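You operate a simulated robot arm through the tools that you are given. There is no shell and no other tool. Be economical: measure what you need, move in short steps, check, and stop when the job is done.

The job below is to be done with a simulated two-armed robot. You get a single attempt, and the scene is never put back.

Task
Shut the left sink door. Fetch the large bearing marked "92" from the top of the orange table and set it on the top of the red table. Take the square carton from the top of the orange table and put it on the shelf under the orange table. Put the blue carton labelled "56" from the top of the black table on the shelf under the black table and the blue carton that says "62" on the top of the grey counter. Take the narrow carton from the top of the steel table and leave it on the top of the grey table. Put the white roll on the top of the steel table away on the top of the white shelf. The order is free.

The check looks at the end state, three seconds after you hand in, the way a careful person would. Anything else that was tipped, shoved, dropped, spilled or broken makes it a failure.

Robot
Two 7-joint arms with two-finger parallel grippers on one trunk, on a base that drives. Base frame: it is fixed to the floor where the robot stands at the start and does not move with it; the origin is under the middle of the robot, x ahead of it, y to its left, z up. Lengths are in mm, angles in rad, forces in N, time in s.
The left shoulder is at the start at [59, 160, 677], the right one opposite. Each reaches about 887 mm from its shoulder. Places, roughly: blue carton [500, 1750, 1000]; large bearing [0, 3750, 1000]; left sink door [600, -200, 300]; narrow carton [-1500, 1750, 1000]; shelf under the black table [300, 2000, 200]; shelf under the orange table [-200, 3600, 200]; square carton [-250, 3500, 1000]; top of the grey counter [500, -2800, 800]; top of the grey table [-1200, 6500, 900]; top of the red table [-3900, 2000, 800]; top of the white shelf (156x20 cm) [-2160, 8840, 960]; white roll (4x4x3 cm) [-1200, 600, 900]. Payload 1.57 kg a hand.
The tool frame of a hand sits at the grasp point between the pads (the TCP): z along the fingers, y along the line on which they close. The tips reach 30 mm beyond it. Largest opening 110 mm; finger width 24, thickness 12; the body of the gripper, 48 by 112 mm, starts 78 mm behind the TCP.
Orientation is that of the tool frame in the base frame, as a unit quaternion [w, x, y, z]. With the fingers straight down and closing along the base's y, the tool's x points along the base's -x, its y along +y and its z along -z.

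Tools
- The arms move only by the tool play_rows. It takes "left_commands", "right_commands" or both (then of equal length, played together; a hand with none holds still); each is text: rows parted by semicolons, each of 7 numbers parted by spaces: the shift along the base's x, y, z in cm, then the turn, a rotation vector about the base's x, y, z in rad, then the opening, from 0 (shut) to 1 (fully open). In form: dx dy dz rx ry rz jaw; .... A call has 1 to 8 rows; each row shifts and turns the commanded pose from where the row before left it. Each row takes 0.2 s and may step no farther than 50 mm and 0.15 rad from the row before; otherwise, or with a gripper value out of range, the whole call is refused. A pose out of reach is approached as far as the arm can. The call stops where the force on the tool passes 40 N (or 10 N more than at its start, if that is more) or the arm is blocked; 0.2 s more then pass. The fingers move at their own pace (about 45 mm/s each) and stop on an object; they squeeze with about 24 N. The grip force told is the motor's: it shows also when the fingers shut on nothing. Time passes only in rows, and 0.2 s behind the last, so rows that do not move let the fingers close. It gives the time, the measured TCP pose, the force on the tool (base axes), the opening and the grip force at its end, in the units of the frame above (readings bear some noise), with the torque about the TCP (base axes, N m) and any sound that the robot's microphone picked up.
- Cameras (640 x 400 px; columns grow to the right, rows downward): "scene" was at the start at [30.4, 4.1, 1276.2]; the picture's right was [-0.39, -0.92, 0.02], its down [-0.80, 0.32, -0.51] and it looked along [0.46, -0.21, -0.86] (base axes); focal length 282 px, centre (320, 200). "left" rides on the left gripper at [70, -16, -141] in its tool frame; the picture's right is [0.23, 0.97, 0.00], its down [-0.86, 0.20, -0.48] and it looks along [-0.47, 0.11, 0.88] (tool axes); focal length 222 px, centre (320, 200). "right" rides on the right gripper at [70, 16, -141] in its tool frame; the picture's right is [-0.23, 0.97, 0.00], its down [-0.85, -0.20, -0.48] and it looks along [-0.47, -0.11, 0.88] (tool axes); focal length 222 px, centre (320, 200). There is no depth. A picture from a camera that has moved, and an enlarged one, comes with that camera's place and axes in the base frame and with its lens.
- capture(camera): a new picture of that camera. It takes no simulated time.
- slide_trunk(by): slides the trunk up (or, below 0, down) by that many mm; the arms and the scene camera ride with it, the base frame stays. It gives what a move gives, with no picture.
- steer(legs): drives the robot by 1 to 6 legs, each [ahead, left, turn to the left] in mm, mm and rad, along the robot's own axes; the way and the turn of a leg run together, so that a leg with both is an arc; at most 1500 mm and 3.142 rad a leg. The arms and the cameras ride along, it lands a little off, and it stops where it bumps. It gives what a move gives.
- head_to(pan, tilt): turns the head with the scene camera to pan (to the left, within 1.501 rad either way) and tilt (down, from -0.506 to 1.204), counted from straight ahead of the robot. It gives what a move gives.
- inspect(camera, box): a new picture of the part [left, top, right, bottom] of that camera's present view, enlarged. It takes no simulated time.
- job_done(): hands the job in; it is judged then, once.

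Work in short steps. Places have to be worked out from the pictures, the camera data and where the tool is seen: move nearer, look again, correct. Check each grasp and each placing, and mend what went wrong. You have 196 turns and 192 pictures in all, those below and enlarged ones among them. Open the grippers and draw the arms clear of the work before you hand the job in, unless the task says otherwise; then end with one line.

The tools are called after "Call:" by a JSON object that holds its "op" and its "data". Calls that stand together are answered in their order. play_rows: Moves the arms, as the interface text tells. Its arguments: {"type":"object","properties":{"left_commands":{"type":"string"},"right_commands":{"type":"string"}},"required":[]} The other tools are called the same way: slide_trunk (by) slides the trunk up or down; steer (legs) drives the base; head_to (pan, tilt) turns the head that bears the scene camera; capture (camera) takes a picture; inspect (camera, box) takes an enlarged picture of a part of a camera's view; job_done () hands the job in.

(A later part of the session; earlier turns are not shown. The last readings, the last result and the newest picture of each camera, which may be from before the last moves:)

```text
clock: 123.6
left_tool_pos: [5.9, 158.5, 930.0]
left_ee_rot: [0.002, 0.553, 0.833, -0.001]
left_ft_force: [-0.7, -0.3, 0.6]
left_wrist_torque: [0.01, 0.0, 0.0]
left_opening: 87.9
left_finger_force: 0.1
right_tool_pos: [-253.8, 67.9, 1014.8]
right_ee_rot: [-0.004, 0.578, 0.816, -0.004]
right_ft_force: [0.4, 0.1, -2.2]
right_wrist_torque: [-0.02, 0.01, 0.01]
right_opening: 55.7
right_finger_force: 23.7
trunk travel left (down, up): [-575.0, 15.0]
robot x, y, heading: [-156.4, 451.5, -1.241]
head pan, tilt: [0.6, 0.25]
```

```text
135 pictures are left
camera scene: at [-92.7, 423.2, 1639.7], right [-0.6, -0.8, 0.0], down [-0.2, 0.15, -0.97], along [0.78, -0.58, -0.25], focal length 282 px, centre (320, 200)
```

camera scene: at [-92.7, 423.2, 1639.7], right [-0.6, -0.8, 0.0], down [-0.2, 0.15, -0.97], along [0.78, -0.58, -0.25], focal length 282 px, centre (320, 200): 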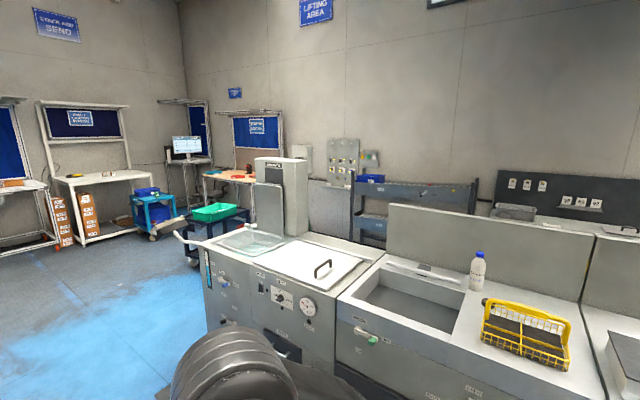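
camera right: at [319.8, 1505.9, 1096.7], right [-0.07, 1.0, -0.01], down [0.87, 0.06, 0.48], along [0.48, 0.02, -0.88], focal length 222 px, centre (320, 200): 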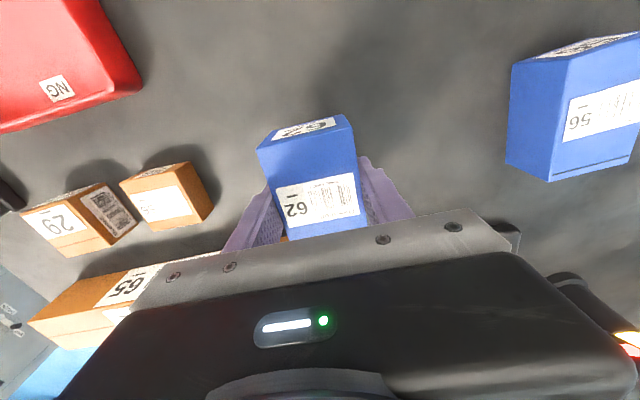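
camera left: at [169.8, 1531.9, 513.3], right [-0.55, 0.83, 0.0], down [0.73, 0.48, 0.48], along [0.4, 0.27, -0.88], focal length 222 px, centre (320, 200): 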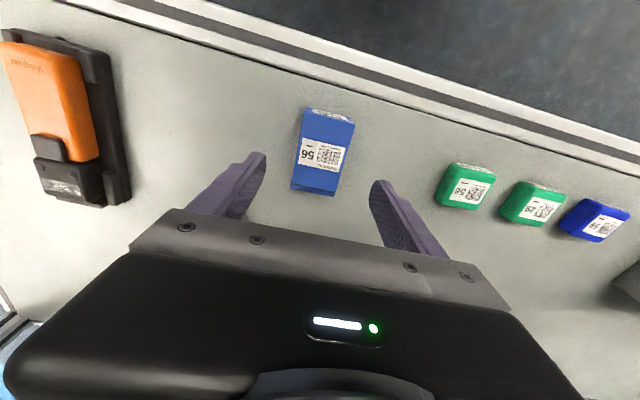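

The grey counter stands against the wall behind the sink row's partition; the open way is around the oven at the west end. Drive ahead a bit, turn west, and advance along the sink row.

Call:
{"op": "steer", "data": {"legs": [[300, 0, 0.0], [0, 0, -1.61], [1300, 0, 0.0]]}}

Call:
{"op": "head_to", "data": {"pan": 0.2, "tilt": 0.45}}

Call:
{"op": "capture", "data": {"camera": "scene"}}

```text
clock: 135.8
left_tool_pos: [-1619.3, -392.8, 931.2]
left_ee_rot: [0.001, 0.981, 0.193, -0.001]
left_ft_force: [-0.3, -0.4, 0.7]
left_wrist_torque: [0.0, -0.05, 0.01]
left_opening: 88.1
left_finger_force: 0.1
right_tool_pos: [-1706.6, -127.8, 1014.8]
right_ee_rot: [-0.005, 0.987, 0.161, 0.001]
right_ft_force: [0.2, -0.1, -1.8]
right_wrist_torque: [0.0, 0.03, 0.03]
right_opening: 55.6
right_finger_force: 24.1
trunk travel left (down, up): [-575.0, 15.0]
robot x, y, heading: [-1322.5, -231.3, -2.819]
head pan, tilt: [0.6, 0.25]
```

```text
clock: 136.7
left_tool_pos: [-1619.8, -390.8, 931.3]
left_ee_rot: [0.001, 0.981, 0.192, -0.002]
left_ft_force: [-0.1, 0.0, 0.0]
left_wrist_torque: [0.0, -0.02, 0.01]
left_opening: 88.0
left_finger_force: 0.0
right_tool_pos: [-1708.4, -128.6, 1014.6]
right_ee_rot: [-0.005, 0.987, 0.161, 0.0]
right_ft_force: [-0.2, -0.3, -3.1]
right_wrist_torque: [0.0, 0.0, 0.02]
right_opening: 55.9
right_finger_force: 24.3
trunk travel left (down, up): [-575.0, 15.0]
robot x, y, heading: [-1322.2, -230.1, -2.822]
head pan, tilt: [0.201, 0.45]
```

```text
134 pictures are left
camera scene: at [-1375.8, -267.0, 1621.1], right [-0.5, 0.87, 0.0], down [0.38, 0.22, -0.9], along [-0.78, -0.45, -0.43], focal length 282 px, centre (320, 200)
```

scene: 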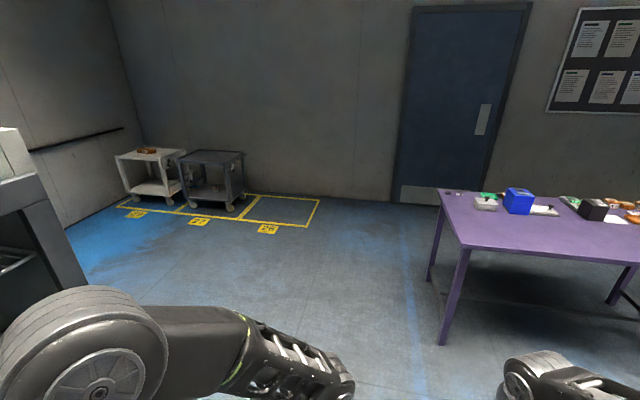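

Way ahead is open; check the oven's corner on the left before rounding it.

Call:
{"op": "head_to", "data": {"pan": 1.1, "tilt": 0.5}}

Call:
{"op": "capture", "data": {"camera": "scene"}}

```text
clock: 137.8
left_tool_pos: [-1617.8, -391.0, 931.9]
left_ee_rot: [0.001, 0.981, 0.192, -0.001]
left_ft_force: [0.1, 0.4, 0.7]
left_wrist_torque: [0.03, 0.02, 0.0]
left_opening: 88.0
left_finger_force: 0.0
right_tool_pos: [-1706.9, -129.5, 1015.2]
right_ee_rot: [-0.005, 0.987, 0.162, 0.0]
right_ft_force: [0.1, -0.3, -1.8]
right_wrist_torque: [0.02, 0.03, -0.01]
right_opening: 55.7
right_finger_force: 24.3
trunk travel left (down, up): [-575.0, 15.0]
robot x, y, heading: [-1323.3, -225.9, -2.824]
head pan, tilt: [1.1, 0.499]
```

```text
133 pictures are left
camera scene: at [-1309.9, -311.2, 1616.6], right [-0.99, 0.15, 0.0], down [0.07, 0.47, -0.88], along [-0.13, -0.87, -0.48], focal length 282 px, centre (320, 200)
```

scene: 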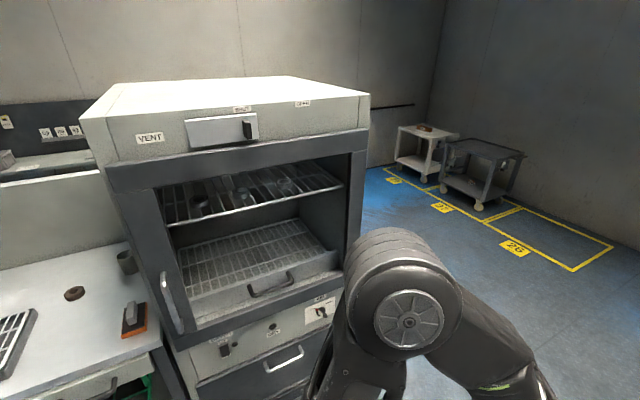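

Oven's west end is at about 0.42 m past the robot; go forward 1.08 m, turn south and advance 1.2 m, then look.

Call:
{"op": "steer", "data": {"legs": [[1080, 0, 0.0], [0, 0, 1.54], [1200, 0, 0.0]]}}

Call:
{"op": "head_to", "data": {"pan": 1.0, "tilt": 0.45}}

Call:
{"op": "capture", "data": {"camera": "scene"}}

```text
clock: 152.8
left_tool_pos: [-1928.8, -2023.0, 931.8]
left_ee_rot: [0.002, 0.588, 0.809, 0.0]
left_ft_force: [-0.1, 0.0, 1.6]
left_wrist_torque: [0.07, -0.03, 0.02]
left_opening: 87.9
left_finger_force: 0.1
right_tool_pos: [-2197.0, -2092.0, 1013.6]
right_ee_rot: [-0.004, 0.612, 0.791, -0.003]
right_ft_force: [0.2, 0.0, -2.8]
right_wrist_torque: [0.01, -0.03, -0.03]
right_opening: 55.7
right_finger_force: 24.1
trunk travel left (down, up): [-575.0, 15.0]
robot x, y, heading: [-2065.8, -1715.5, -1.324]
head pan, tilt: [1.1, 0.499]
```

```text
clock: 153.5
left_tool_pos: [-1929.0, -2023.8, 931.1]
left_ee_rot: [0.002, 0.589, 0.808, 0.0]
left_ft_force: [0.9, 0.4, -0.9]
left_wrist_torque: [0.0, 0.03, -0.01]
left_opening: 87.8
left_finger_force: 0.1
right_tool_pos: [-2197.7, -2090.7, 1014.6]
right_ee_rot: [-0.004, 0.613, 0.79, -0.003]
right_ft_force: [-0.7, -0.2, -2.6]
right_wrist_torque: [0.01, -0.03, 0.02]
right_opening: 55.6
right_finger_force: 24.0
trunk travel left (down, up): [-575.0, 15.0]
robot x, y, heading: [-2072.2, -1715.3, -1.325]
head pan, tilt: [1.0, 0.45]
```

```text
132 pictures are left
camera scene: at [-1988.0, -1718.5, 1621.0], right [-0.32, -0.95, 0.0], down [-0.41, 0.14, -0.9], along [0.85, -0.29, -0.44], focal length 282 px, centre (320, 200)
```

scene: 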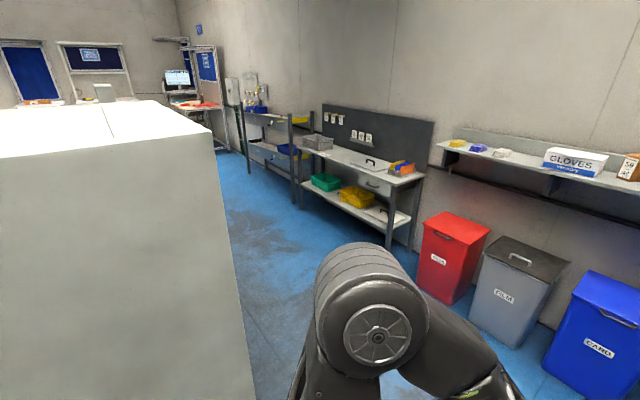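

The counter with the dark back panel is visible along the far wall. Move on south, then slide east along the corridor.

Call:
{"op": "steer", "data": {"legs": [[880, 0, 0.04], [0, 1100, 0.0]]}}

Call:
{"op": "head_to", "data": {"pan": 0.5, "tilt": 0.6}}

Call:
{"op": "capture", "data": {"camera": "scene"}}

```text
clock: 163.5
left_tool_pos: [-591.4, -2519.4, 931.2]
left_ee_rot: [0.002, 0.553, 0.833, 0.0]
left_ft_force: [0.3, -0.2, 0.9]
left_wrist_torque: [-0.02, 0.02, -0.01]
left_opening: 87.9
left_finger_force: 0.0
right_tool_pos: [-852.0, -2611.8, 1014.6]
right_ee_rot: [-0.003, 0.576, 0.817, -0.005]
right_ft_force: [0.5, -0.2, -2.9]
right_wrist_torque: [0.01, 0.01, -0.02]
right_opening: 55.7
right_finger_force: 23.7
trunk travel left (down, up): [-575.0, 15.0]
robot x, y, heading: [-754.3, -2227.9, -1.236]
head pan, tilt: [1.0, 0.45]
```

```text
clock: 164.4
left_tool_pos: [-592.4, -2518.9, 930.3]
left_ee_rot: [0.002, 0.552, 0.834, 0.0]
left_ft_force: [0.7, -0.1, 0.5]
left_wrist_torque: [-0.01, 0.03, 0.01]
left_opening: 88.0
left_finger_force: 0.0
right_tool_pos: [-852.3, -2611.0, 1014.5]
right_ee_rot: [-0.003, 0.576, 0.818, -0.003]
right_ft_force: [-0.2, 1.0, -2.5]
right_wrist_torque: [-0.01, -0.03, -0.01]
right_opening: 55.8
right_finger_force: 23.9
trunk travel left (down, up): [-575.0, 15.0]
robot x, y, heading: [-756.8, -2226.8, -1.237]
head pan, tilt: [0.499, 0.6]
```

```text
131 pictures are left
camera scene: at [-701.5, -2259.8, 1607.5], right [-0.67, -0.74, 0.0], down [-0.42, 0.38, -0.83], along [0.61, -0.55, -0.56], focal length 282 px, centre (320, 200)
```

scene: 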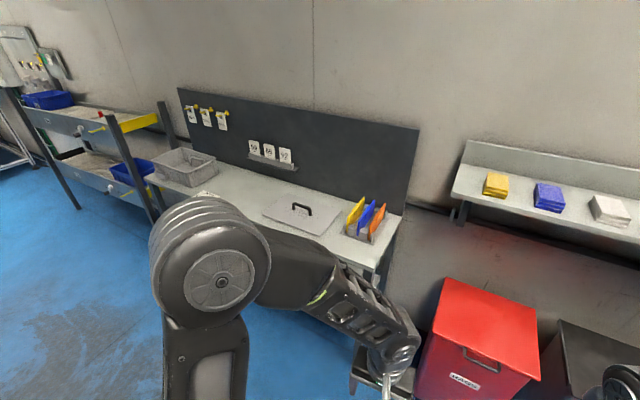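

Free counter space lies between the mesh basket and the lidded tray, ≈(566,-2844). Slide left ~950 mm.

Call:
{"op": "steer", "data": {"legs": [[80, 950, 0.0]]}}

Call:
{"op": "head_to", "data": {"pan": 0.0, "tilt": 0.75}}

Call:
{"op": "capture", "data": {"camera": "scene"}}

```text
clock: 169.5
left_tool_pos: [351.2, -2272.6, 930.1]
left_ee_rot: [0.001, 0.55, 0.835, 0.0]
left_ft_force: [-0.5, -1.1, 0.1]
left_wrist_torque: [-0.01, 0.01, 0.0]
left_opening: 88.1
left_finger_force: 0.0
right_tool_pos: [91.5, -2365.8, 1014.8]
right_ee_rot: [-0.004, 0.575, 0.818, -0.004]
right_ft_force: [0.3, -0.3, -2.2]
right_wrist_torque: [0.01, 0.01, 0.0]
right_opening: 55.7
right_finger_force: 23.2
trunk travel left (down, up): [-575.0, 15.0]
robot x, y, heading: [185.2, -1980.8, -1.233]
head pan, tilt: [0.499, 0.6]
```

```text
clock: 170.4
left_tool_pos: [352.1, -2273.0, 931.1]
left_ee_rot: [0.002, 0.551, 0.835, 0.001]
left_ft_force: [0.0, 0.2, 0.0]
left_wrist_torque: [-0.01, -0.02, 0.01]
left_opening: 87.9
left_finger_force: 0.1
right_tool_pos: [91.1, -2366.7, 1014.7]
right_ee_rot: [-0.004, 0.575, 0.818, -0.004]
right_ft_force: [-0.6, 0.2, -2.3]
right_wrist_torque: [0.03, 0.03, 0.04]
right_opening: 55.7
right_finger_force: 24.6
trunk travel left (down, up): [-575.0, 15.0]
robot x, y, heading: [184.0, -1984.8, -1.228]
head pan, tilt: [0.0, 0.75]
```

```text
130 pictures are left
camera scene: at [202.7, -2033.2, 1594.6], right [-0.94, -0.33, 0.0], down [-0.23, 0.64, -0.73], along [0.24, -0.69, -0.68], focal length 282 px, centre (320, 200)
```

scene: 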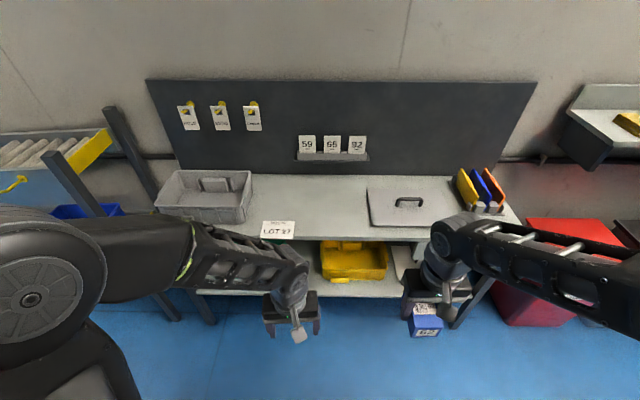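

Counter surface free around (480,-2840). Close in: 290 ahead, 100 left.

Call:
{"op": "steer", "data": {"legs": [[290, 100, 0.0]]}}

Call:
{"op": "capture", "data": {"camera": "scene"}}

Call:
{"op": "capture", "data": {"camera": "right"}}

```text
clock: 172.5
left_tool_pos: [543.1, -2513.7, 930.5]
left_ee_rot: [0.002, 0.551, 0.834, 0.0]
left_ft_force: [0.3, 0.6, 0.7]
left_wrist_torque: [0.01, 0.01, 0.01]
left_opening: 88.0
left_finger_force: 0.0
right_tool_pos: [281.9, -2606.2, 1014.1]
right_ee_rot: [-0.004, 0.576, 0.818, -0.004]
right_ft_force: [0.6, -0.9, -2.5]
right_wrist_torque: [0.03, 0.04, 0.0]
right_opening: 55.7
right_finger_force: 24.2
trunk travel left (down, up): [-575.0, 15.0]
robot x, y, heading: [374.0, -2225.2, -1.235]
head pan, tilt: [0.0, 0.75]
```

```text
129 pictures are left
camera scene: at [395.0, -2273.0, 1594.5], right [-0.94, -0.33, 0.0], down [-0.23, 0.64, -0.73], along [0.24, -0.69, -0.68], focal length 282 px, centre (320, 200)
```

scene: 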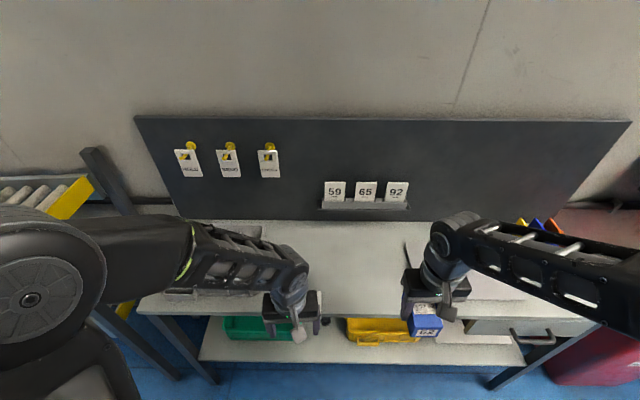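

```text
128 pictures are left
camera right: at [276.3, -2534.3, 1155.0], right [0.99, 0.11, -0.01], down [0.11, -0.87, 0.48], along [0.04, -0.48, -0.88], focal length 222 px, centre (320, 200)
```

right: 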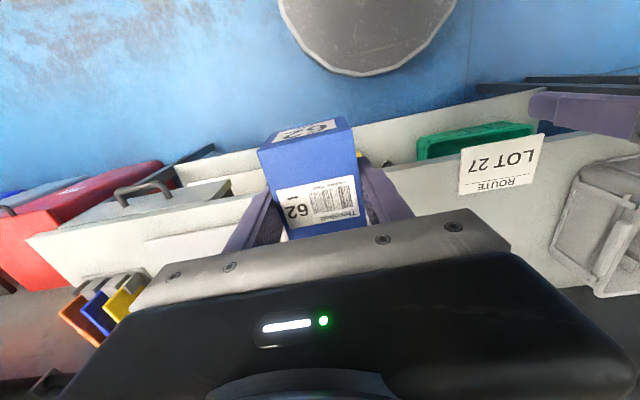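

Move the carton over the free space, then lower toward the counter.

Call:
{"op": "play_rows", "data": {"right_commands": "2.8 -3.23 0 0 0 0 0; 2.8 -3.23 0 0 0 0 0; 2.8 -3.23 0 0 0 0 0; 2.8 -3.23 0 0 0 0 0; 2.8 -3.23 0 0 0 0 0; 2.8 -3.23 0 0 0 0 0; 0 0 -4 0 0 0 0; 0 0 -4 0 0 0 0"}}

Call:
{"op": "capture", "data": {"camera": "right"}}

```text
clock: 174.3
left_tool_pos: [543.5, -2513.7, 931.4]
left_ee_rot: [0.002, 0.551, 0.834, 0.0]
left_ft_force: [0.4, -1.2, 0.4]
left_wrist_torque: [0.03, 0.03, 0.05]
left_opening: 88.0
left_finger_force: 0.1
right_tool_pos: [453.2, -2800.2, 934.2]
right_ee_rot: [-0.003, 0.576, 0.818, -0.004]
right_ft_force: [-0.3, -0.1, -3.5]
right_wrist_torque: [-0.01, 0.0, -0.03]
right_opening: 56.0
right_finger_force: 24.1
trunk travel left (down, up): [-575.0, 15.0]
robot x, y, heading: [377.2, -2220.3, -1.237]
head pan, tilt: [0.0, 0.75]
```

```text
127 pictures are left
camera right: at [447.4, -2729.1, 1076.0], right [0.99, 0.11, -0.01], down [0.11, -0.87, 0.48], along [0.04, -0.48, -0.88], focal length 222 px, centre (320, 200)
```

right: 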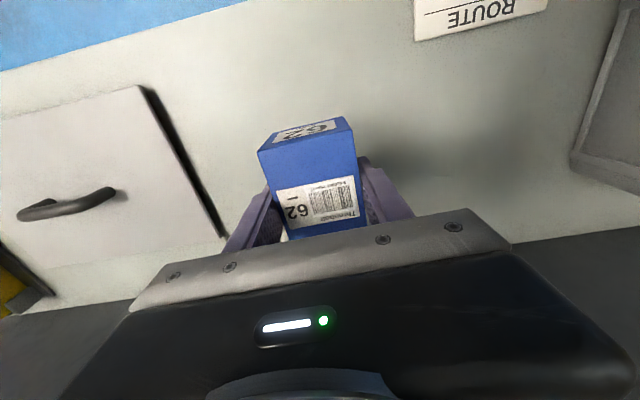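

Clear below; shift 4 cm away from the lid and lower until contact.

Call:
{"op": "play_rows", "data": {"right_commands": "3.8 1.3 0 0 0 0 0; 0 0 -3 0 0 0 0; 0 0 -2.5 0 0 0 0; 0 0 -1.2 0 0 0 0; 0 0 -1 0 0 0 0; 0 0 -1 0 0 0 0; 0 0 -1 0 0 0 0; 0 0 -1 0 0 0 0"}}

```text
clock: 176.1
left_tool_pos: [542.2, -2510.7, 931.5]
left_ee_rot: [0.002, 0.551, 0.834, -0.001]
left_ft_force: [0.0, -0.6, 0.9]
left_wrist_torque: [0.02, 0.04, -0.03]
left_opening: 88.1
left_finger_force: 0.0
right_tool_pos: [490.4, -2785.7, 832.2]
right_ee_rot: [0.001, 0.577, 0.817, -0.006]
right_ft_force: [-3.2, 2.2, 25.5]
right_wrist_torque: [0.19, -0.67, 0.07]
right_opening: 55.8
right_finger_force: 24.4
trunk travel left (down, up): [-575.0, 15.0]
robot x, y, heading: [378.2, -2222.7, -1.229]
head pan, tilt: [0.0, 0.75]
```

Contact (25 N): it stands on the counter. Release and rise.

Call:
{"op": "play_rows", "data": {"right_commands": "0 0 0.3 0 0 0 0; 0 0 0 0 0 0 0.75; 0 0 0 0 0 0 0.75; 0 0 0 0 0 0 0.75; 0 0 1 0 0 0 0.75; 0 0 4 0 0 0 0.75; 0 0 4.5 0 0 0 0.75; 0 0 4.5 0 0 0 0.75"}}

Call:
{"op": "play_rows", "data": {"right_commands": "-2.8 3.2 0 0 0 0 0.75; -3 3.5 0 0 0 0 0.75; -3 3.5 0 0 0 0 0.75; -3 3.5 0 0 0 0 0.75; -3 3.5 0 0 0 0 0.75; -3 3.5 0 0 0 0 0.75"}}

Call:
{"op": "capture", "data": {"camera": "scene"}}

```text
clock: 177.9
left_tool_pos: [542.5, -2512.7, 931.2]
left_ee_rot: [0.003, 0.551, 0.834, 0.0]
left_ft_force: [0.8, 0.0, -0.4]
left_wrist_torque: [0.01, -0.02, -0.01]
left_opening: 88.0
left_finger_force: 0.1
right_tool_pos: [486.6, -2783.6, 971.1]
right_ee_rot: [-0.004, 0.575, 0.818, -0.004]
right_ft_force: [-0.3, 0.1, 0.1]
right_wrist_torque: [0.0, 0.01, 0.02]
right_opening: 82.6
right_finger_force: 0.1
trunk travel left (down, up): [-575.0, 15.0]
robot x, y, heading: [378.0, -2221.9, -1.236]
head pan, tilt: [0.0, 0.75]
```

```text
clock: 179.3
left_tool_pos: [543.0, -2511.2, 932.4]
left_ee_rot: [0.003, 0.551, 0.834, -0.001]
left_ft_force: [-0.3, 1.7, 0.0]
left_wrist_torque: [0.01, 0.01, 0.0]
left_opening: 88.4
left_finger_force: 0.1
right_tool_pos: [310.8, -2579.6, 971.1]
right_ee_rot: [-0.003, 0.575, 0.818, -0.004]
right_ft_force: [0.0, 0.3, 0.4]
right_wrist_torque: [-0.05, 0.0, 0.01]
right_opening: 82.3
right_finger_force: 0.0
trunk travel left (down, up): [-575.0, 15.0]
robot x, y, heading: [376.3, -2219.9, -1.234]
head pan, tilt: [0.0, 0.75]
```

```text
126 pictures are left
camera scene: at [393.4, -2270.5, 1594.7], right [-0.94, -0.33, 0.0], down [-0.22, 0.64, -0.73], along [0.24, -0.69, -0.68], focal length 282 px, centre (320, 200)
```

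scene: 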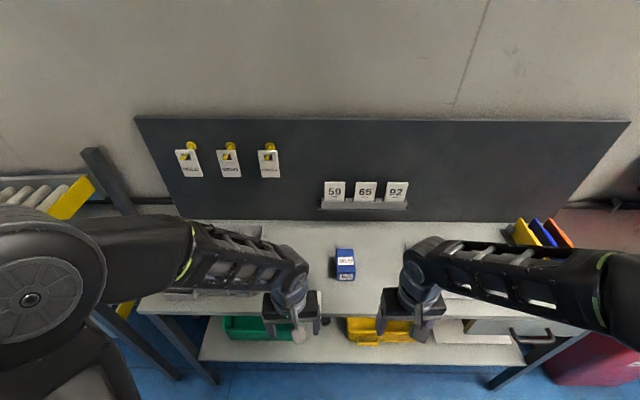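

Carton 62 is standing on the counter. Retrace: back off, slide west, turn round to face north and pass the oven.

Call:
{"op": "steer", "data": {"legs": [[-320, 0, 0.0], [0, -1200, -0.05], [0, -950, 0.0]]}}

Call:
{"op": "steer", "data": {"legs": [[0, 0, -1.55], [0, 0, -1.55], [1100, 0, 0.0], [950, 0, 0.0]]}}

Call:
{"op": "head_to", "data": {"pan": -0.3, "tilt": 0.4}}

Call:
{"op": "capture", "data": {"camera": "scene"}}

```text
clock: 191.6
left_tool_pos: [-1561.9, -2913.6, 930.0]
left_ee_rot: [0.001, 0.545, 0.838, -0.001]
left_ft_force: [-0.4, 0.8, -0.2]
left_wrist_torque: [0.0, 0.0, -0.03]
left_opening: 88.1
left_finger_force: 0.0
right_tool_pos: [-1792.7, -2984.3, 970.0]
right_ee_rot: [-0.004, 0.57, 0.822, -0.004]
right_ft_force: [0.1, 0.7, 0.3]
right_wrist_torque: [0.02, -0.02, 0.02]
right_opening: 82.5
right_finger_force: 0.1
trunk travel left (down, up): [-575.0, 15.0]
robot x, y, heading: [-1731.0, -2622.9, -1.225]
head pan, tilt: [0.0, 0.75]
```

```text
clock: 209.4
left_tool_pos: [-2610.1, -423.2, 932.1]
left_ee_rot: [0.0, 0.838, -0.545, -0.002]
left_ft_force: [-0.1, 0.2, 0.0]
left_wrist_torque: [-0.01, -0.01, 0.04]
left_opening: 87.9
left_finger_force: 0.0
right_tool_pos: [-2380.3, -351.6, 968.9]
right_ee_rot: [-0.004, 0.822, -0.57, 0.003]
right_ft_force: [-0.8, 0.6, -0.5]
right_wrist_torque: [-0.04, -0.02, 0.03]
right_opening: 82.4
right_finger_force: 0.0
trunk travel left (down, up): [-575.0, 15.0]
robot x, y, heading: [-2443.0, -712.1, 1.921]
head pan, tilt: [0.0, 0.75]
```

```text
clock: 210.2
left_tool_pos: [-2609.7, -424.0, 931.2]
left_ee_rot: [0.0, 0.838, -0.546, -0.002]
left_ft_force: [0.6, -1.6, 0.0]
left_wrist_torque: [-0.02, 0.0, -0.01]
left_opening: 87.9
left_finger_force: 0.0
right_tool_pos: [-2380.4, -351.1, 969.5]
right_ee_rot: [-0.004, 0.821, -0.571, 0.004]
right_ft_force: [-0.7, 0.2, -0.1]
right_wrist_torque: [-0.02, 0.03, -0.03]
right_opening: 82.5
right_finger_force: 0.1
trunk travel left (down, up): [-575.0, 15.0]
robot x, y, heading: [-2440.0, -713.0, 1.92]
head pan, tilt: [-0.3, 0.4]
```

```text
125 pictures are left
camera scene: at [-2434.4, -648.2, 1625.6], right [1.0, 0.05, 0.0], down [0.02, -0.39, -0.92], along [-0.05, 0.92, -0.39], focal length 282 px, centre (320, 200)
```

scene: 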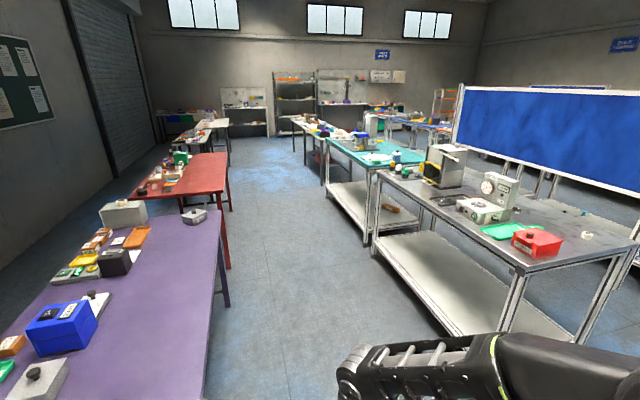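

Excellent: steel table on the right (west access), red table on the left. Zoom on the steel table.

Call:
{"op": "inspect", "data": {"camera": "scene", "box": [380, 130, 640, 290]}}

Call:
{"op": "inspect", "data": {"camera": "scene", "box": [90, 110, 250, 240]}}

```text
2.46 times, centred on (510, 210) of scene
camera zoom: at [-2434.4, -648.2, 1625.6], right [1.0, 0.05, 0.0], down [0.02, -0.39, -0.92], along [-0.05, 0.92, -0.39], focal length 694 px, centre (-148, 175)
```

zoom: 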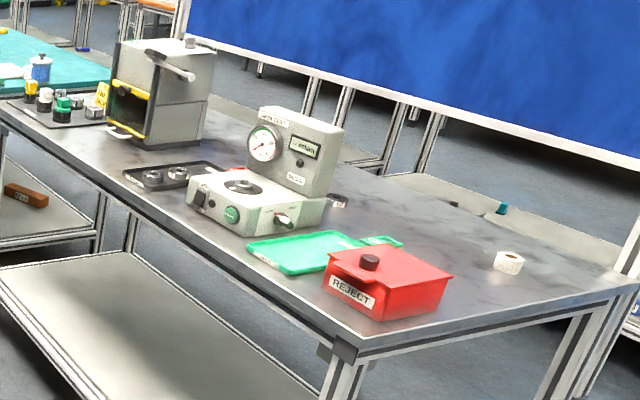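

```text
3.08 times, centred on (170, 175) of scene
camera zoom: at [-2434.4, -648.2, 1625.6], right [1.0, 0.05, 0.0], down [0.02, -0.39, -0.92], along [-0.05, 0.92, -0.39], focal length 868 px, centre (782, 277)
```

zoom: 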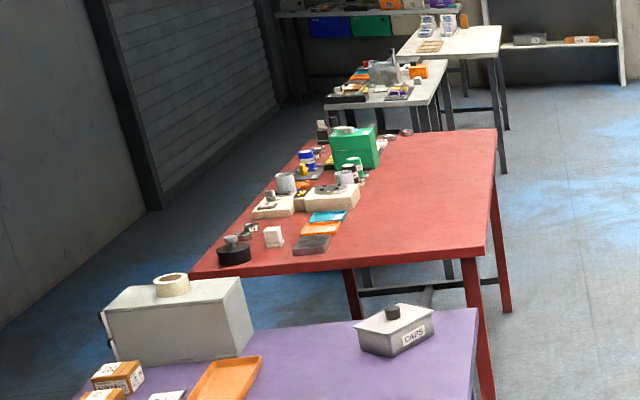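

White roll at ≈(-1126,690) near the steel table's SE corner, reachable from its south end. Drive to the south end, facing north.

Call:
{"op": "steer", "data": {"legs": [[240, -700, -0.03], [60, -800, -0.03]]}}

Call:
{"op": "head_to", "data": {"pan": -0.2, "tilt": 0.7}}

Call:
{"op": "capture", "data": {"camera": "scene"}}

```text
clock: 218.1
left_tool_pos: [-1281.5, 344.2, 932.0]
left_ee_rot: [0.0, 0.821, -0.571, -0.002]
left_ft_force: [0.9, 0.2, -0.6]
left_wrist_torque: [-0.04, 0.0, -0.01]
left_opening: 87.9
left_finger_force: 0.0
right_tool_pos: [-1047.4, 400.2, 969.7]
right_ee_rot: [-0.004, 0.803, -0.596, 0.005]
right_ft_force: [0.3, -0.7, 0.0]
right_wrist_torque: [0.01, 0.02, 0.01]
right_opening: 82.6
right_finger_force: 0.0
trunk travel left (down, up): [-575.0, 15.0]
robot x, y, heading: [-1134.1, 46.3, 1.855]
head pan, tilt: [-0.3, 0.4]
```

```text
clock: 218.9
left_tool_pos: [-1282.0, 343.4, 931.4]
left_ee_rot: [-0.001, 0.821, -0.571, -0.002]
left_ft_force: [-0.1, 0.2, -0.2]
left_wrist_torque: [0.01, -0.05, 0.01]
left_opening: 87.8
left_finger_force: 0.0
right_tool_pos: [-1048.3, 400.0, 970.1]
right_ee_rot: [-0.004, 0.803, -0.597, 0.004]
right_ft_force: [0.4, -0.3, 1.5]
right_wrist_torque: [-0.02, 0.0, 0.0]
right_opening: 82.6
right_finger_force: 0.0
trunk travel left (down, up): [-575.0, 15.0]
robot x, y, heading: [-1128.3, 40.3, 1.855]
head pan, tilt: [-0.201, 0.7]
```

```text
122 pictures are left
camera scene: at [-1128.5, 100.3, 1598.9], right [1.0, 0.09, 0.0], down [0.06, -0.64, -0.77], along [-0.07, 0.76, -0.64], focal length 282 px, centre (320, 200)
```

scene: 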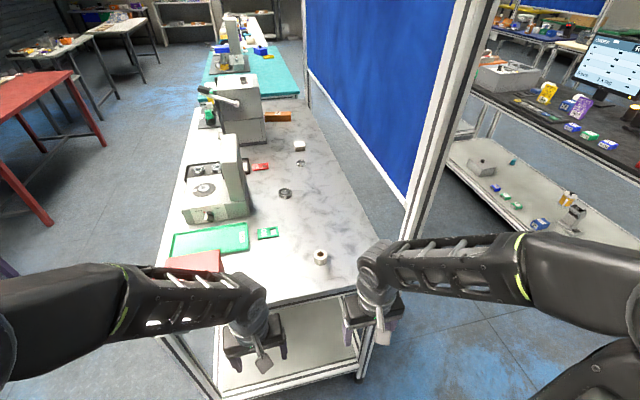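

The roll is at ≈(-1180,661); the narrow carton (95) lies behind the press near (-1450,1640). Shift 40 left and bring the right hand over the roll.

Call:
{"op": "steer", "data": {"legs": [[0, 40, 0.0]]}}

Call:
{"op": "play_rows", "data": {"right_commands": "-1.4 4.5 1 0 0 0 0.75; -1.4 4.5 1 0 0 0 0.75; -1.4 4.5 0 0 0 0 0.75; -1.4 4.5 0 0 0 0 0.75; -1.4 4.5 0 0 0 0 0.75; -1.4 3.7 0 0 0 0 0.75; 0 0 0 0 0 0 0.75"}}

Call:
{"op": "capture", "data": {"camera": "right"}}

Call:
{"op": "capture", "data": {"camera": "scene"}}

```text
clock: 219.8
left_tool_pos: [-1323.0, 332.6, 930.6]
left_ee_rot: [-0.001, 0.82, -0.572, -0.001]
left_ft_force: [-0.8, 0.0, 0.7]
left_wrist_torque: [0.03, -0.05, -0.02]
left_opening: 87.9
left_finger_force: 0.0
right_tool_pos: [-1088.2, 388.6, 969.3]
right_ee_rot: [-0.005, 0.803, -0.596, 0.004]
right_ft_force: [-0.3, -0.3, 0.8]
right_wrist_torque: [-0.01, -0.06, -0.01]
right_opening: 82.2
right_finger_force: 0.2
trunk travel left (down, up): [-575.0, 15.0]
robot x, y, heading: [-1169.6, 33.1, 1.859]
head pan, tilt: [-0.201, 0.7]
```

```text
clock: 221.4
left_tool_pos: [-1320.4, 332.4, 931.5]
left_ee_rot: [0.0, 0.821, -0.571, -0.002]
left_ft_force: [-0.2, -0.6, -0.5]
left_wrist_torque: [0.02, 0.0, 0.03]
left_opening: 88.0
left_finger_force: 0.1
right_tool_pos: [-1170.8, 651.5, 991.8]
right_ee_rot: [-0.004, 0.803, -0.596, 0.003]
right_ft_force: [0.2, -0.7, 0.1]
right_wrist_torque: [0.0, 0.02, -0.02]
right_opening: 82.7
right_finger_force: 0.0
trunk travel left (down, up): [-575.0, 15.0]
robot x, y, heading: [-1170.6, 30.5, 1.861]
head pan, tilt: [-0.201, 0.7]
```

```text
121 pictures are left
camera right: at [-1167.7, 580.7, 1131.9], right [-1.0, -0.07, -0.01], down [-0.06, 0.88, 0.48], along [-0.02, 0.48, -0.88], focal length 222 px, centre (320, 200)
```

right: 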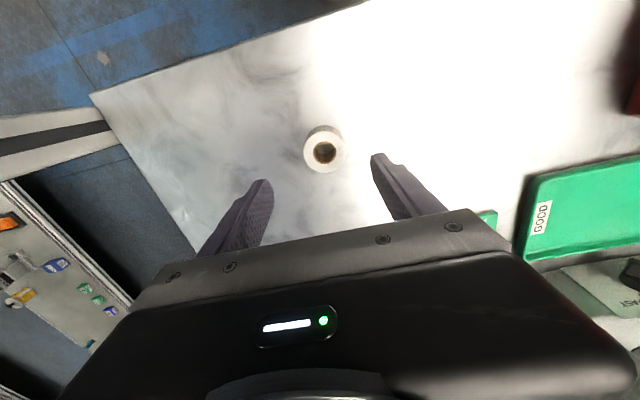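

```text
120 pictures are left
camera scene: at [-1167.1, 88.3, 1598.9], right [1.0, 0.09, 0.0], down [0.06, -0.64, -0.77], along [-0.07, 0.76, -0.64], focal length 282 px, centre (320, 200)
```

scene: 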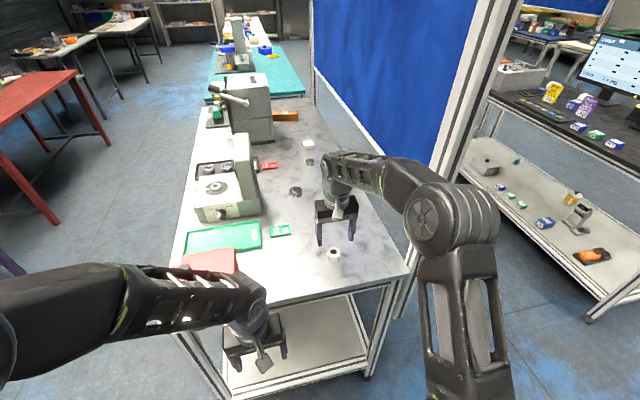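

Right hand is right over the roll. Descend, creeping at the end to find the table.

Call:
{"op": "play_rows", "data": {"right_commands": "-0.2 -0.4 -3 0 0 0 0.75; 0 0 -2.5 0 0 0 0.75; 0 0 -1 0 0 0 0.75; 0 0 -0.5 0 0 0 0.75; 0 0 -0.5 0 0 0 0.75; 0 0 -0.5 0 0 0 0.75; 0 0 -0.5 0 0 0 0.75; 0 0 -0.5 0 0 0 0.75"}}

Call:
{"op": "capture", "data": {"camera": "right"}}

```text
clock: 222.4
left_tool_pos: [-1319.8, 329.9, 932.3]
left_ee_rot: [0.0, 0.821, -0.571, -0.002]
left_ft_force: [-0.3, 0.2, 0.2]
left_wrist_torque: [0.0, 0.02, 0.03]
left_opening: 87.9
left_finger_force: 0.1
right_tool_pos: [-1173.1, 647.9, 930.4]
right_ee_rot: [-0.005, 0.804, -0.595, -0.002]
right_ft_force: [6.2, -11.6, 19.8]
right_wrist_torque: [-0.82, 0.65, 0.57]
right_opening: 80.4
right_finger_force: 0.0
trunk travel left (down, up): [-575.0, 15.0]
robot x, y, heading: [-1170.8, 34.1, 1.856]
head pan, tilt: [-0.201, 0.7]
stopped in row 4 (right hand): the force on the tool passed its limit at 49 N (the readings are from after the stop); the commanded pose is now the measured one
```

```text
119 pictures are left
camera right: at [-1168.9, 574.1, 1070.5], right [-1.0, -0.07, 0.0], down [-0.06, 0.87, 0.49], along [-0.03, 0.49, -0.87], focal length 222 px, centre (320, 200)
```

right: 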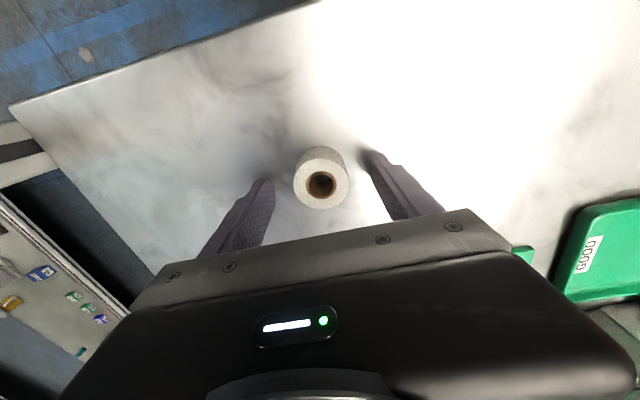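

Table at z≈900. Rise 4 mm, shift slightly toward the roll's centre and grip.

Call:
{"op": "play_rows", "data": {"right_commands": "0 -0.6 0.4 0 0 0 0.75; 0 0 0 0 0 0 0; 0 0 0 0 0 0 0; 0 0 0 0 0 0 0; 0 0 0 0 0 0 0; 0 0 0.5 0 0 0 0; 0 0 1 0 0 0 0; 0 0 1 0 0 0 0"}}

Call:
{"op": "capture", "data": {"camera": "right"}}

```text
clock: 224.2
left_tool_pos: [-1320.1, 332.3, 931.7]
left_ee_rot: [0.0, 0.82, -0.572, -0.002]
left_ft_force: [-0.1, 0.7, 0.2]
left_wrist_torque: [0.0, 0.04, 0.01]
left_opening: 88.0
left_finger_force: 0.0
right_tool_pos: [-1172.9, 642.8, 957.0]
right_ee_rot: [-0.006, 0.803, -0.596, -0.002]
right_ft_force: [0.3, -0.1, -0.1]
right_wrist_torque: [-0.02, 0.01, 0.01]
right_opening: 37.8
right_finger_force: 24.2
trunk travel left (down, up): [-575.0, 15.0]
robot x, y, heading: [-1165.5, 32.9, 1.858]
head pan, tilt: [-0.201, 0.7]
```

```text
118 pictures are left
camera right: at [-1169.3, 569.5, 1096.6], right [-1.0, -0.06, -0.01], down [-0.06, 0.87, 0.49], along [-0.03, 0.49, -0.87], focal length 222 px, centre (320, 200)
```

right: 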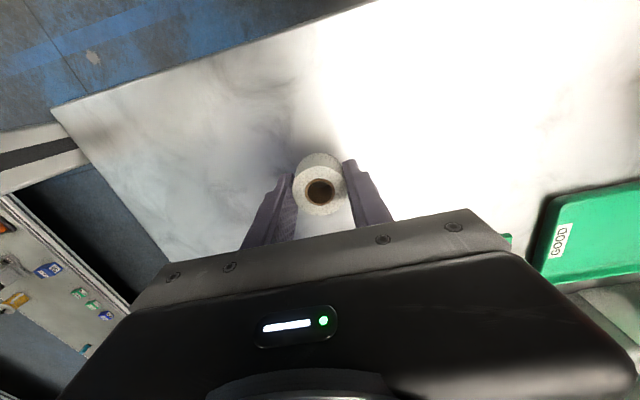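

The roll is held. Lift and retract it.

Call:
{"op": "play_rows", "data": {"right_commands": "0 0 2 0 0 0 0; 0 0 3 0 0 0 0; 1.3 -4.4 0 0 0 0 0; 1.3 -4.4 0 0 0 0 0; 1.3 -4.4 0 0 0 0 0; 1.3 -4.4 0 0 0 0 0; 1.3 -4.4 0 0 0 0 0; 1.3 -4.4 0 0 0 0 0"}}

Call:
{"op": "steer", "data": {"legs": [[-60, -1050, 0.0], [1000, 0, 0.0], [830, 0, 0.0], [0, 0, 1.571]]}}

Call:
{"op": "head_to", "data": {"pan": 0.15, "tilt": 0.65}}

Call:
{"op": "capture", "data": {"camera": "scene"}}

```text
clock: 226.0
left_tool_pos: [-1319.7, 331.6, 932.7]
left_ee_rot: [-0.001, 0.821, -0.571, -0.003]
left_ft_force: [0.4, 0.4, 0.3]
left_wrist_torque: [0.03, -0.03, 0.01]
left_opening: 87.9
left_finger_force: 0.0
right_tool_pos: [-1095.6, 380.2, 1005.3]
right_ee_rot: [-0.006, 0.803, -0.596, -0.002]
right_ft_force: [0.2, -0.6, -0.1]
right_wrist_torque: [0.0, 0.01, 0.02]
right_opening: 37.7
right_finger_force: 24.1
trunk travel left (down, up): [-575.0, 15.0]
robot x, y, heading: [-1169.6, 33.9, 1.863]
head pan, tilt: [-0.201, 0.7]
```

```text
clock: 243.9
left_tool_pos: [-1056.9, 1833.9, 931.8]
left_ee_rot: [0.001, 0.978, 0.206, -0.001]
left_ft_force: [0.0, 0.0, 0.4]
left_wrist_torque: [0.02, -0.01, -0.02]
left_opening: 87.7
left_finger_force: 0.0
right_tool_pos: [-1120.9, 2051.8, 1005.1]
right_ee_rot: [-0.002, 0.984, 0.178, -0.005]
right_ft_force: [0.5, -0.1, -0.7]
right_wrist_torque: [0.02, -0.02, 0.0]
right_opening: 37.4
right_finger_force: 23.7
trunk travel left (down, up): [-575.0, 15.0]
robot x, y, heading: [-764.8, 2001.8, -2.787]
head pan, tilt: [-0.201, 0.7]
```

```text
clock: 244.7
left_tool_pos: [-1055.8, 1831.5, 930.7]
left_ee_rot: [0.001, 0.978, 0.207, -0.002]
left_ft_force: [-0.8, -0.4, -0.5]
left_wrist_torque: [-0.01, 0.03, 0.04]
left_opening: 88.0
left_finger_force: 0.0
right_tool_pos: [-1118.5, 2052.2, 1005.0]
right_ee_rot: [-0.003, 0.984, 0.178, -0.005]
right_ft_force: [-0.4, -0.8, -0.6]
right_wrist_torque: [0.02, -0.01, 0.0]
right_opening: 37.4
right_finger_force: 23.8
trunk travel left (down, up): [-575.0, 15.0]
robot x, y, heading: [-770.5, 2002.9, -2.79]
head pan, tilt: [0.15, 0.649]
```

```text
117 pictures are left
camera scene: at [-815.4, 1971.0, 1603.2], right [-0.48, 0.88, 0.0], down [0.53, 0.29, -0.8], along [-0.7, -0.38, -0.6], focal length 282 px, centre (320, 200)
```

scene: 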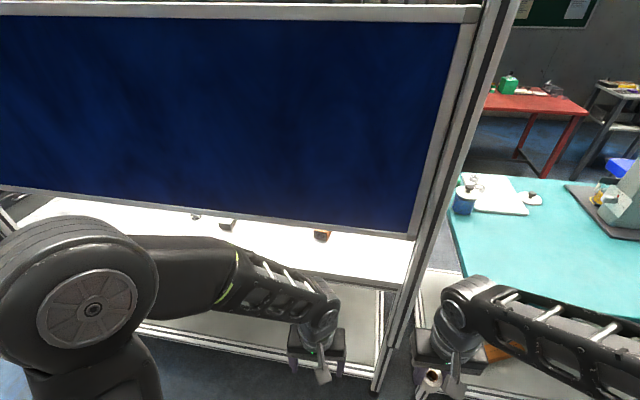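

Carton 95 confirmed at ≈(-1456,1631), about 140 mm in from the board edge, with ~195 mm gap under the board. I'll reach under horizontally: back up, square up, and start turning the left hand (fingers to forward, camera side up).

Call:
{"op": "steer", "data": {"legs": [[-150, 0, -0.06]]}}

Call:
{"op": "play_rows", "data": {"left_commands": "-1.05 -0.31 1 0.1016 0.0303 0.106 0.8; -1.05 -0.31 1 0.1016 0.0303 0.106 0.8; -1.05 -0.31 1 0.1016 0.0303 0.106 0.8; -1.05 -0.31 1 0.1016 0.0303 0.106 0.8; -1.05 -0.31 1 0.1016 0.0303 0.106 0.8; -1.05 -0.31 0 0.1016 0.0303 0.106 0.8; -1.05 -0.31 0 0.1016 0.0303 0.106 0.8; -1.05 -0.31 0 0.1016 0.0303 0.106 0.8"}}

Call:
{"op": "capture", "data": {"camera": "scene"}}

```text
clock: 246.1
left_tool_pos: [-925.6, 1896.4, 931.1]
left_ee_rot: [0.001, 0.984, 0.179, -0.002]
left_ft_force: [0.1, -0.8, 0.4]
left_wrist_torque: [-0.01, 0.0, 0.01]
left_opening: 88.0
left_finger_force: 0.0
right_tool_pos: [-975.8, 2119.4, 1005.0]
right_ee_rot: [-0.004, 0.989, 0.148, -0.006]
right_ft_force: [-0.3, 0.0, 0.0]
right_wrist_torque: [-0.03, 0.02, 0.0]
right_opening: 37.7
right_finger_force: 24.1
trunk travel left (down, up): [-575.0, 15.0]
robot x, y, heading: [-624.8, 2048.6, -2.856]
head pan, tilt: [0.15, 0.649]
```

```text
clock: 247.9
left_tool_pos: [-1012.4, 1871.4, 981.2]
left_ee_rot: [-0.395, 0.742, 0.541, -0.045]
left_ft_force: [-0.2, 0.0, 0.1]
left_wrist_torque: [0.01, 0.0, -0.03]
left_opening: 88.0
left_finger_force: 0.1
right_tool_pos: [-976.9, 2118.0, 1005.0]
right_ee_rot: [-0.002, 0.989, 0.149, -0.005]
right_ft_force: [1.1, -0.5, -0.4]
right_wrist_torque: [0.02, -0.03, 0.0]
right_opening: 37.5
right_finger_force: 23.6
trunk travel left (down, up): [-575.0, 15.0]
robot x, y, heading: [-627.5, 2046.1, -2.849]
head pan, tilt: [0.15, 0.649]
```

```text
116 pictures are left
camera scene: at [-678.1, 2019.8, 1603.2], right [-0.43, 0.9, 0.0], down [0.55, 0.26, -0.8], along [-0.72, -0.34, -0.6], focal length 282 px, centre (320, 200)
```

scene: 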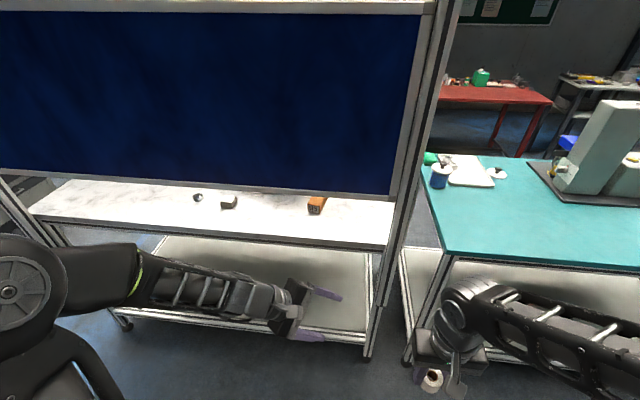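

The turn is going fine. Continue the remaining rotation.

Call:
{"op": "play_rows", "data": {"left_commands": "-1.05 -0.31 0 0.1016 0.0303 0.106 0.8; -1.05 -0.31 0 0.1016 0.0303 0.106 0.8; -1.05 -0.31 0 0.1016 0.0303 0.106 0.8; -1.05 -0.31 0 0.1016 0.0303 0.106 0.8; -1.05 -0.31 0 0.1016 0.0303 0.106 0.8; -1.05 -0.31 0 0.1016 0.0303 0.106 0.8; -1.05 -0.31 0 0.1016 0.0303 0.106 0.8; -1.05 -0.31 0 0.1016 0.0303 0.106 0.8"}}

Call:
{"op": "play_rows", "data": {"left_commands": "-1.05 -0.31 0 0.1016 0.0303 0.106 0.8; -1.05 -0.31 0 0.1016 0.0303 0.106 0.8; -1.05 -0.31 0 0.1016 0.0303 0.106 0.8; -1.05 -0.31 0 0.1016 0.0303 0.106 0.8; -1.05 -0.31 0 0.096 0.0286 0.1 0.8"}}

Call:
{"op": "capture", "data": {"camera": "scene"}}

Call:
{"op": "capture", "data": {"camera": "left"}}

```text
clock: 249.7
left_tool_pos: [-1096.6, 1846.2, 979.8]
left_ee_rot: [-0.654, 0.238, 0.715, -0.075]
left_ft_force: [-0.4, -0.3, 0.5]
left_wrist_torque: [0.01, -0.05, 0.01]
left_opening: 88.1
left_finger_force: 0.1
right_tool_pos: [-977.2, 2118.4, 1004.8]
right_ee_rot: [-0.002, 0.989, 0.148, -0.005]
right_ft_force: [-0.2, 0.1, -0.6]
right_wrist_torque: [0.0, 0.03, -0.01]
right_opening: 37.5
right_finger_force: 24.1
trunk travel left (down, up): [-575.0, 15.0]
robot x, y, heading: [-627.3, 2050.4, -2.852]
head pan, tilt: [0.15, 0.649]
```

```text
clock: 250.9
left_tool_pos: [-1148.3, 1830.4, 982.0]
left_ee_rot: [0.702, 0.126, -0.697, 0.079]
left_ft_force: [0.2, -0.2, -0.2]
left_wrist_torque: [-0.01, 0.0, 0.0]
left_opening: 88.3
left_finger_force: 0.1
right_tool_pos: [-977.8, 2119.0, 1004.3]
right_ee_rot: [-0.003, 0.989, 0.148, -0.005]
right_ft_force: [0.2, 0.3, 0.7]
right_wrist_torque: [0.0, -0.01, 0.0]
right_opening: 37.4
right_finger_force: 24.1
trunk travel left (down, up): [-575.0, 15.0]
robot x, y, heading: [-624.3, 2052.5, -2.847]
head pan, tilt: [0.15, 0.649]
```

```text
115 pictures are left
camera scene: at [-678.2, 2020.7, 1603.3], right [-0.43, 0.9, 0.0], down [0.55, 0.26, -0.8], along [-0.72, -0.34, -0.6], focal length 282 px, centre (320, 200)
```

scene: 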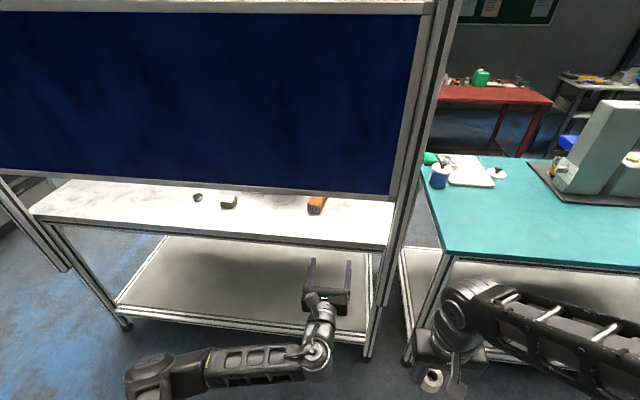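

```text
114 pictures are left
camera left: at [-1007.6, 1848.0, 1050.6], right [-0.27, 0.92, 0.29], down [0.39, 0.38, -0.84], along [-0.88, -0.12, -0.46], focal length 222 px, centre (320, 200)
```

left: 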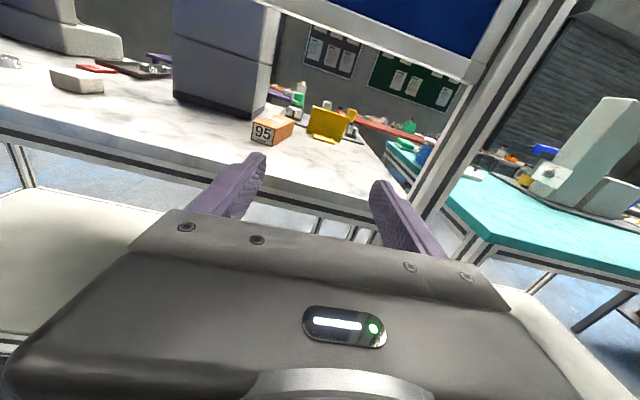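

Hand is horizontal, camera up, and sees the carton. Zoom for its orientation.

Call:
{"op": "inspect", "data": {"camera": "left", "box": [200, 80, 360, 180]}}

Call:
{"op": "inspect", "data": {"camera": "scene", "box": [260, 160, 420, 260]}}

```text
4.00 times, centred on (280, 130) of left
camera zoom: at [-1007.6, 1848.0, 1050.6], right [-0.27, 0.92, 0.29], down [0.39, 0.38, -0.84], along [-0.88, -0.12, -0.46], focal length 888 px, centre (480, 480)
```

zoom: 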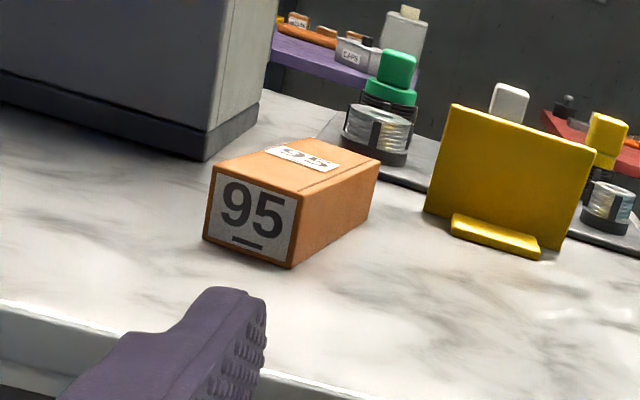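

```text
4.00 times, centred on (340, 210) of scene
camera zoom: at [-678.2, 2020.7, 1603.3], right [-0.43, 0.9, 0.0], down [0.55, 0.26, -0.8], along [-0.72, -0.34, -0.6], focal length 1128 px, centre (240, 160)
```

zoom: 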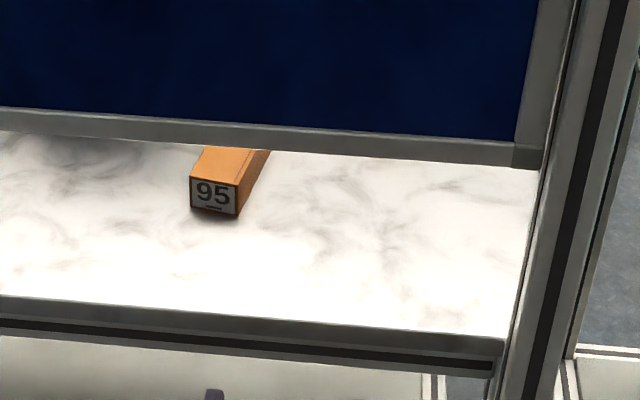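

Carton 95: 46 wide × 34 high × 170 long, east end centre ≈(-1435,1636), axis heading ≈(-0.99,-0.14). Adjust the hand: slight yaw and 0.15 rad downward pitch, lower to z≈930, shift into line, then drive 270 ahead under the board.

Call:
{"op": "play_rows", "data": {"left_commands": "2 -2.5 -1.4 0 0 -0.08 0.8; 2 -2.5 -1.4 0 0 -0.075 0.8; 2 -2.5 -1.4 0.01 -0.074 0 0.8; 1.6 -2.3 -1 0.01 -0.074 0 0.8; 0 0 0 0 0 0 0.8"}}

Call:
{"op": "steer", "data": {"legs": [[190, 0, 0.0]]}}

Call:
{"op": "capture", "data": {"camera": "left"}}

Call:
{"op": "capture", "data": {"camera": "scene"}}

```text
clock: 252.1
left_tool_pos: [-1072.8, 1734.4, 929.0]
left_ee_rot: [-0.65, -0.076, 0.756, -0.021]
left_ft_force: [0.4, -0.3, 0.7]
left_wrist_torque: [-0.02, -0.03, 0.02]
left_opening: 88.0
left_finger_force: 0.0
right_tool_pos: [-978.5, 2118.3, 1005.4]
right_ee_rot: [-0.002, 0.989, 0.148, -0.005]
right_ft_force: [-0.5, 0.9, 0.5]
right_wrist_torque: [-0.01, 0.01, -0.01]
right_opening: 37.6
right_finger_force: 24.5
trunk travel left (down, up): [-575.0, 15.0]
robot x, y, heading: [-629.7, 2049.4, -2.845]
head pan, tilt: [0.15, 0.649]
```

```text
clock: 253.6
left_tool_pos: [-1259.6, 1675.0, 927.1]
left_ee_rot: [-0.651, -0.078, 0.755, -0.023]
left_ft_force: [0.2, -0.3, 0.6]
left_wrist_torque: [0.03, 0.01, 0.01]
left_opening: 87.9
left_finger_force: 0.0
right_tool_pos: [-1166.2, 2059.5, 1004.9]
right_ee_rot: [-0.003, 0.988, 0.152, -0.004]
right_ft_force: [-0.6, 0.0, 0.9]
right_wrist_torque: [0.04, -0.04, 0.02]
right_opening: 37.5
right_finger_force: 24.1
trunk travel left (down, up): [-575.0, 15.0]
robot x, y, heading: [-815.1, 1988.9, -2.846]
head pan, tilt: [0.15, 0.649]
```

```text
111 pictures are left
camera left: at [-1130.1, 1669.7, 1016.7], right [-0.18, 0.94, 0.29], down [0.56, 0.34, -0.76], along [-0.81, 0.03, -0.59], focal length 222 px, centre (320, 200)
```

left: 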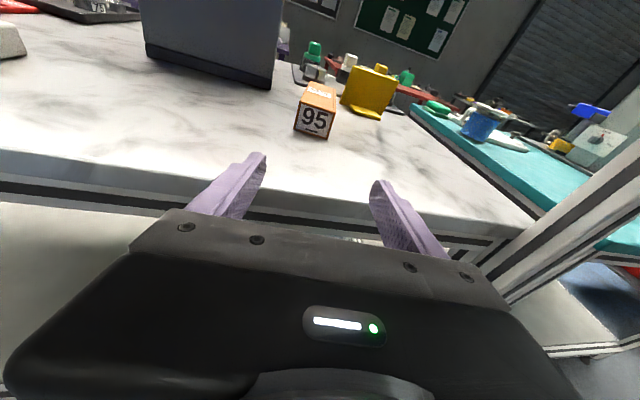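

```text
110 pictures are left
camera scene: at [-867.4, 1962.3, 1603.1], right [-0.43, 0.9, 0.0], down [0.55, 0.26, -0.8], along [-0.72, -0.34, -0.61], focal length 282 px, centre (320, 200)
```

scene: 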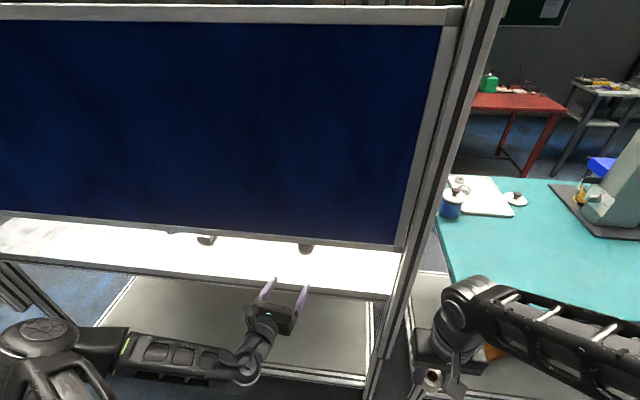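

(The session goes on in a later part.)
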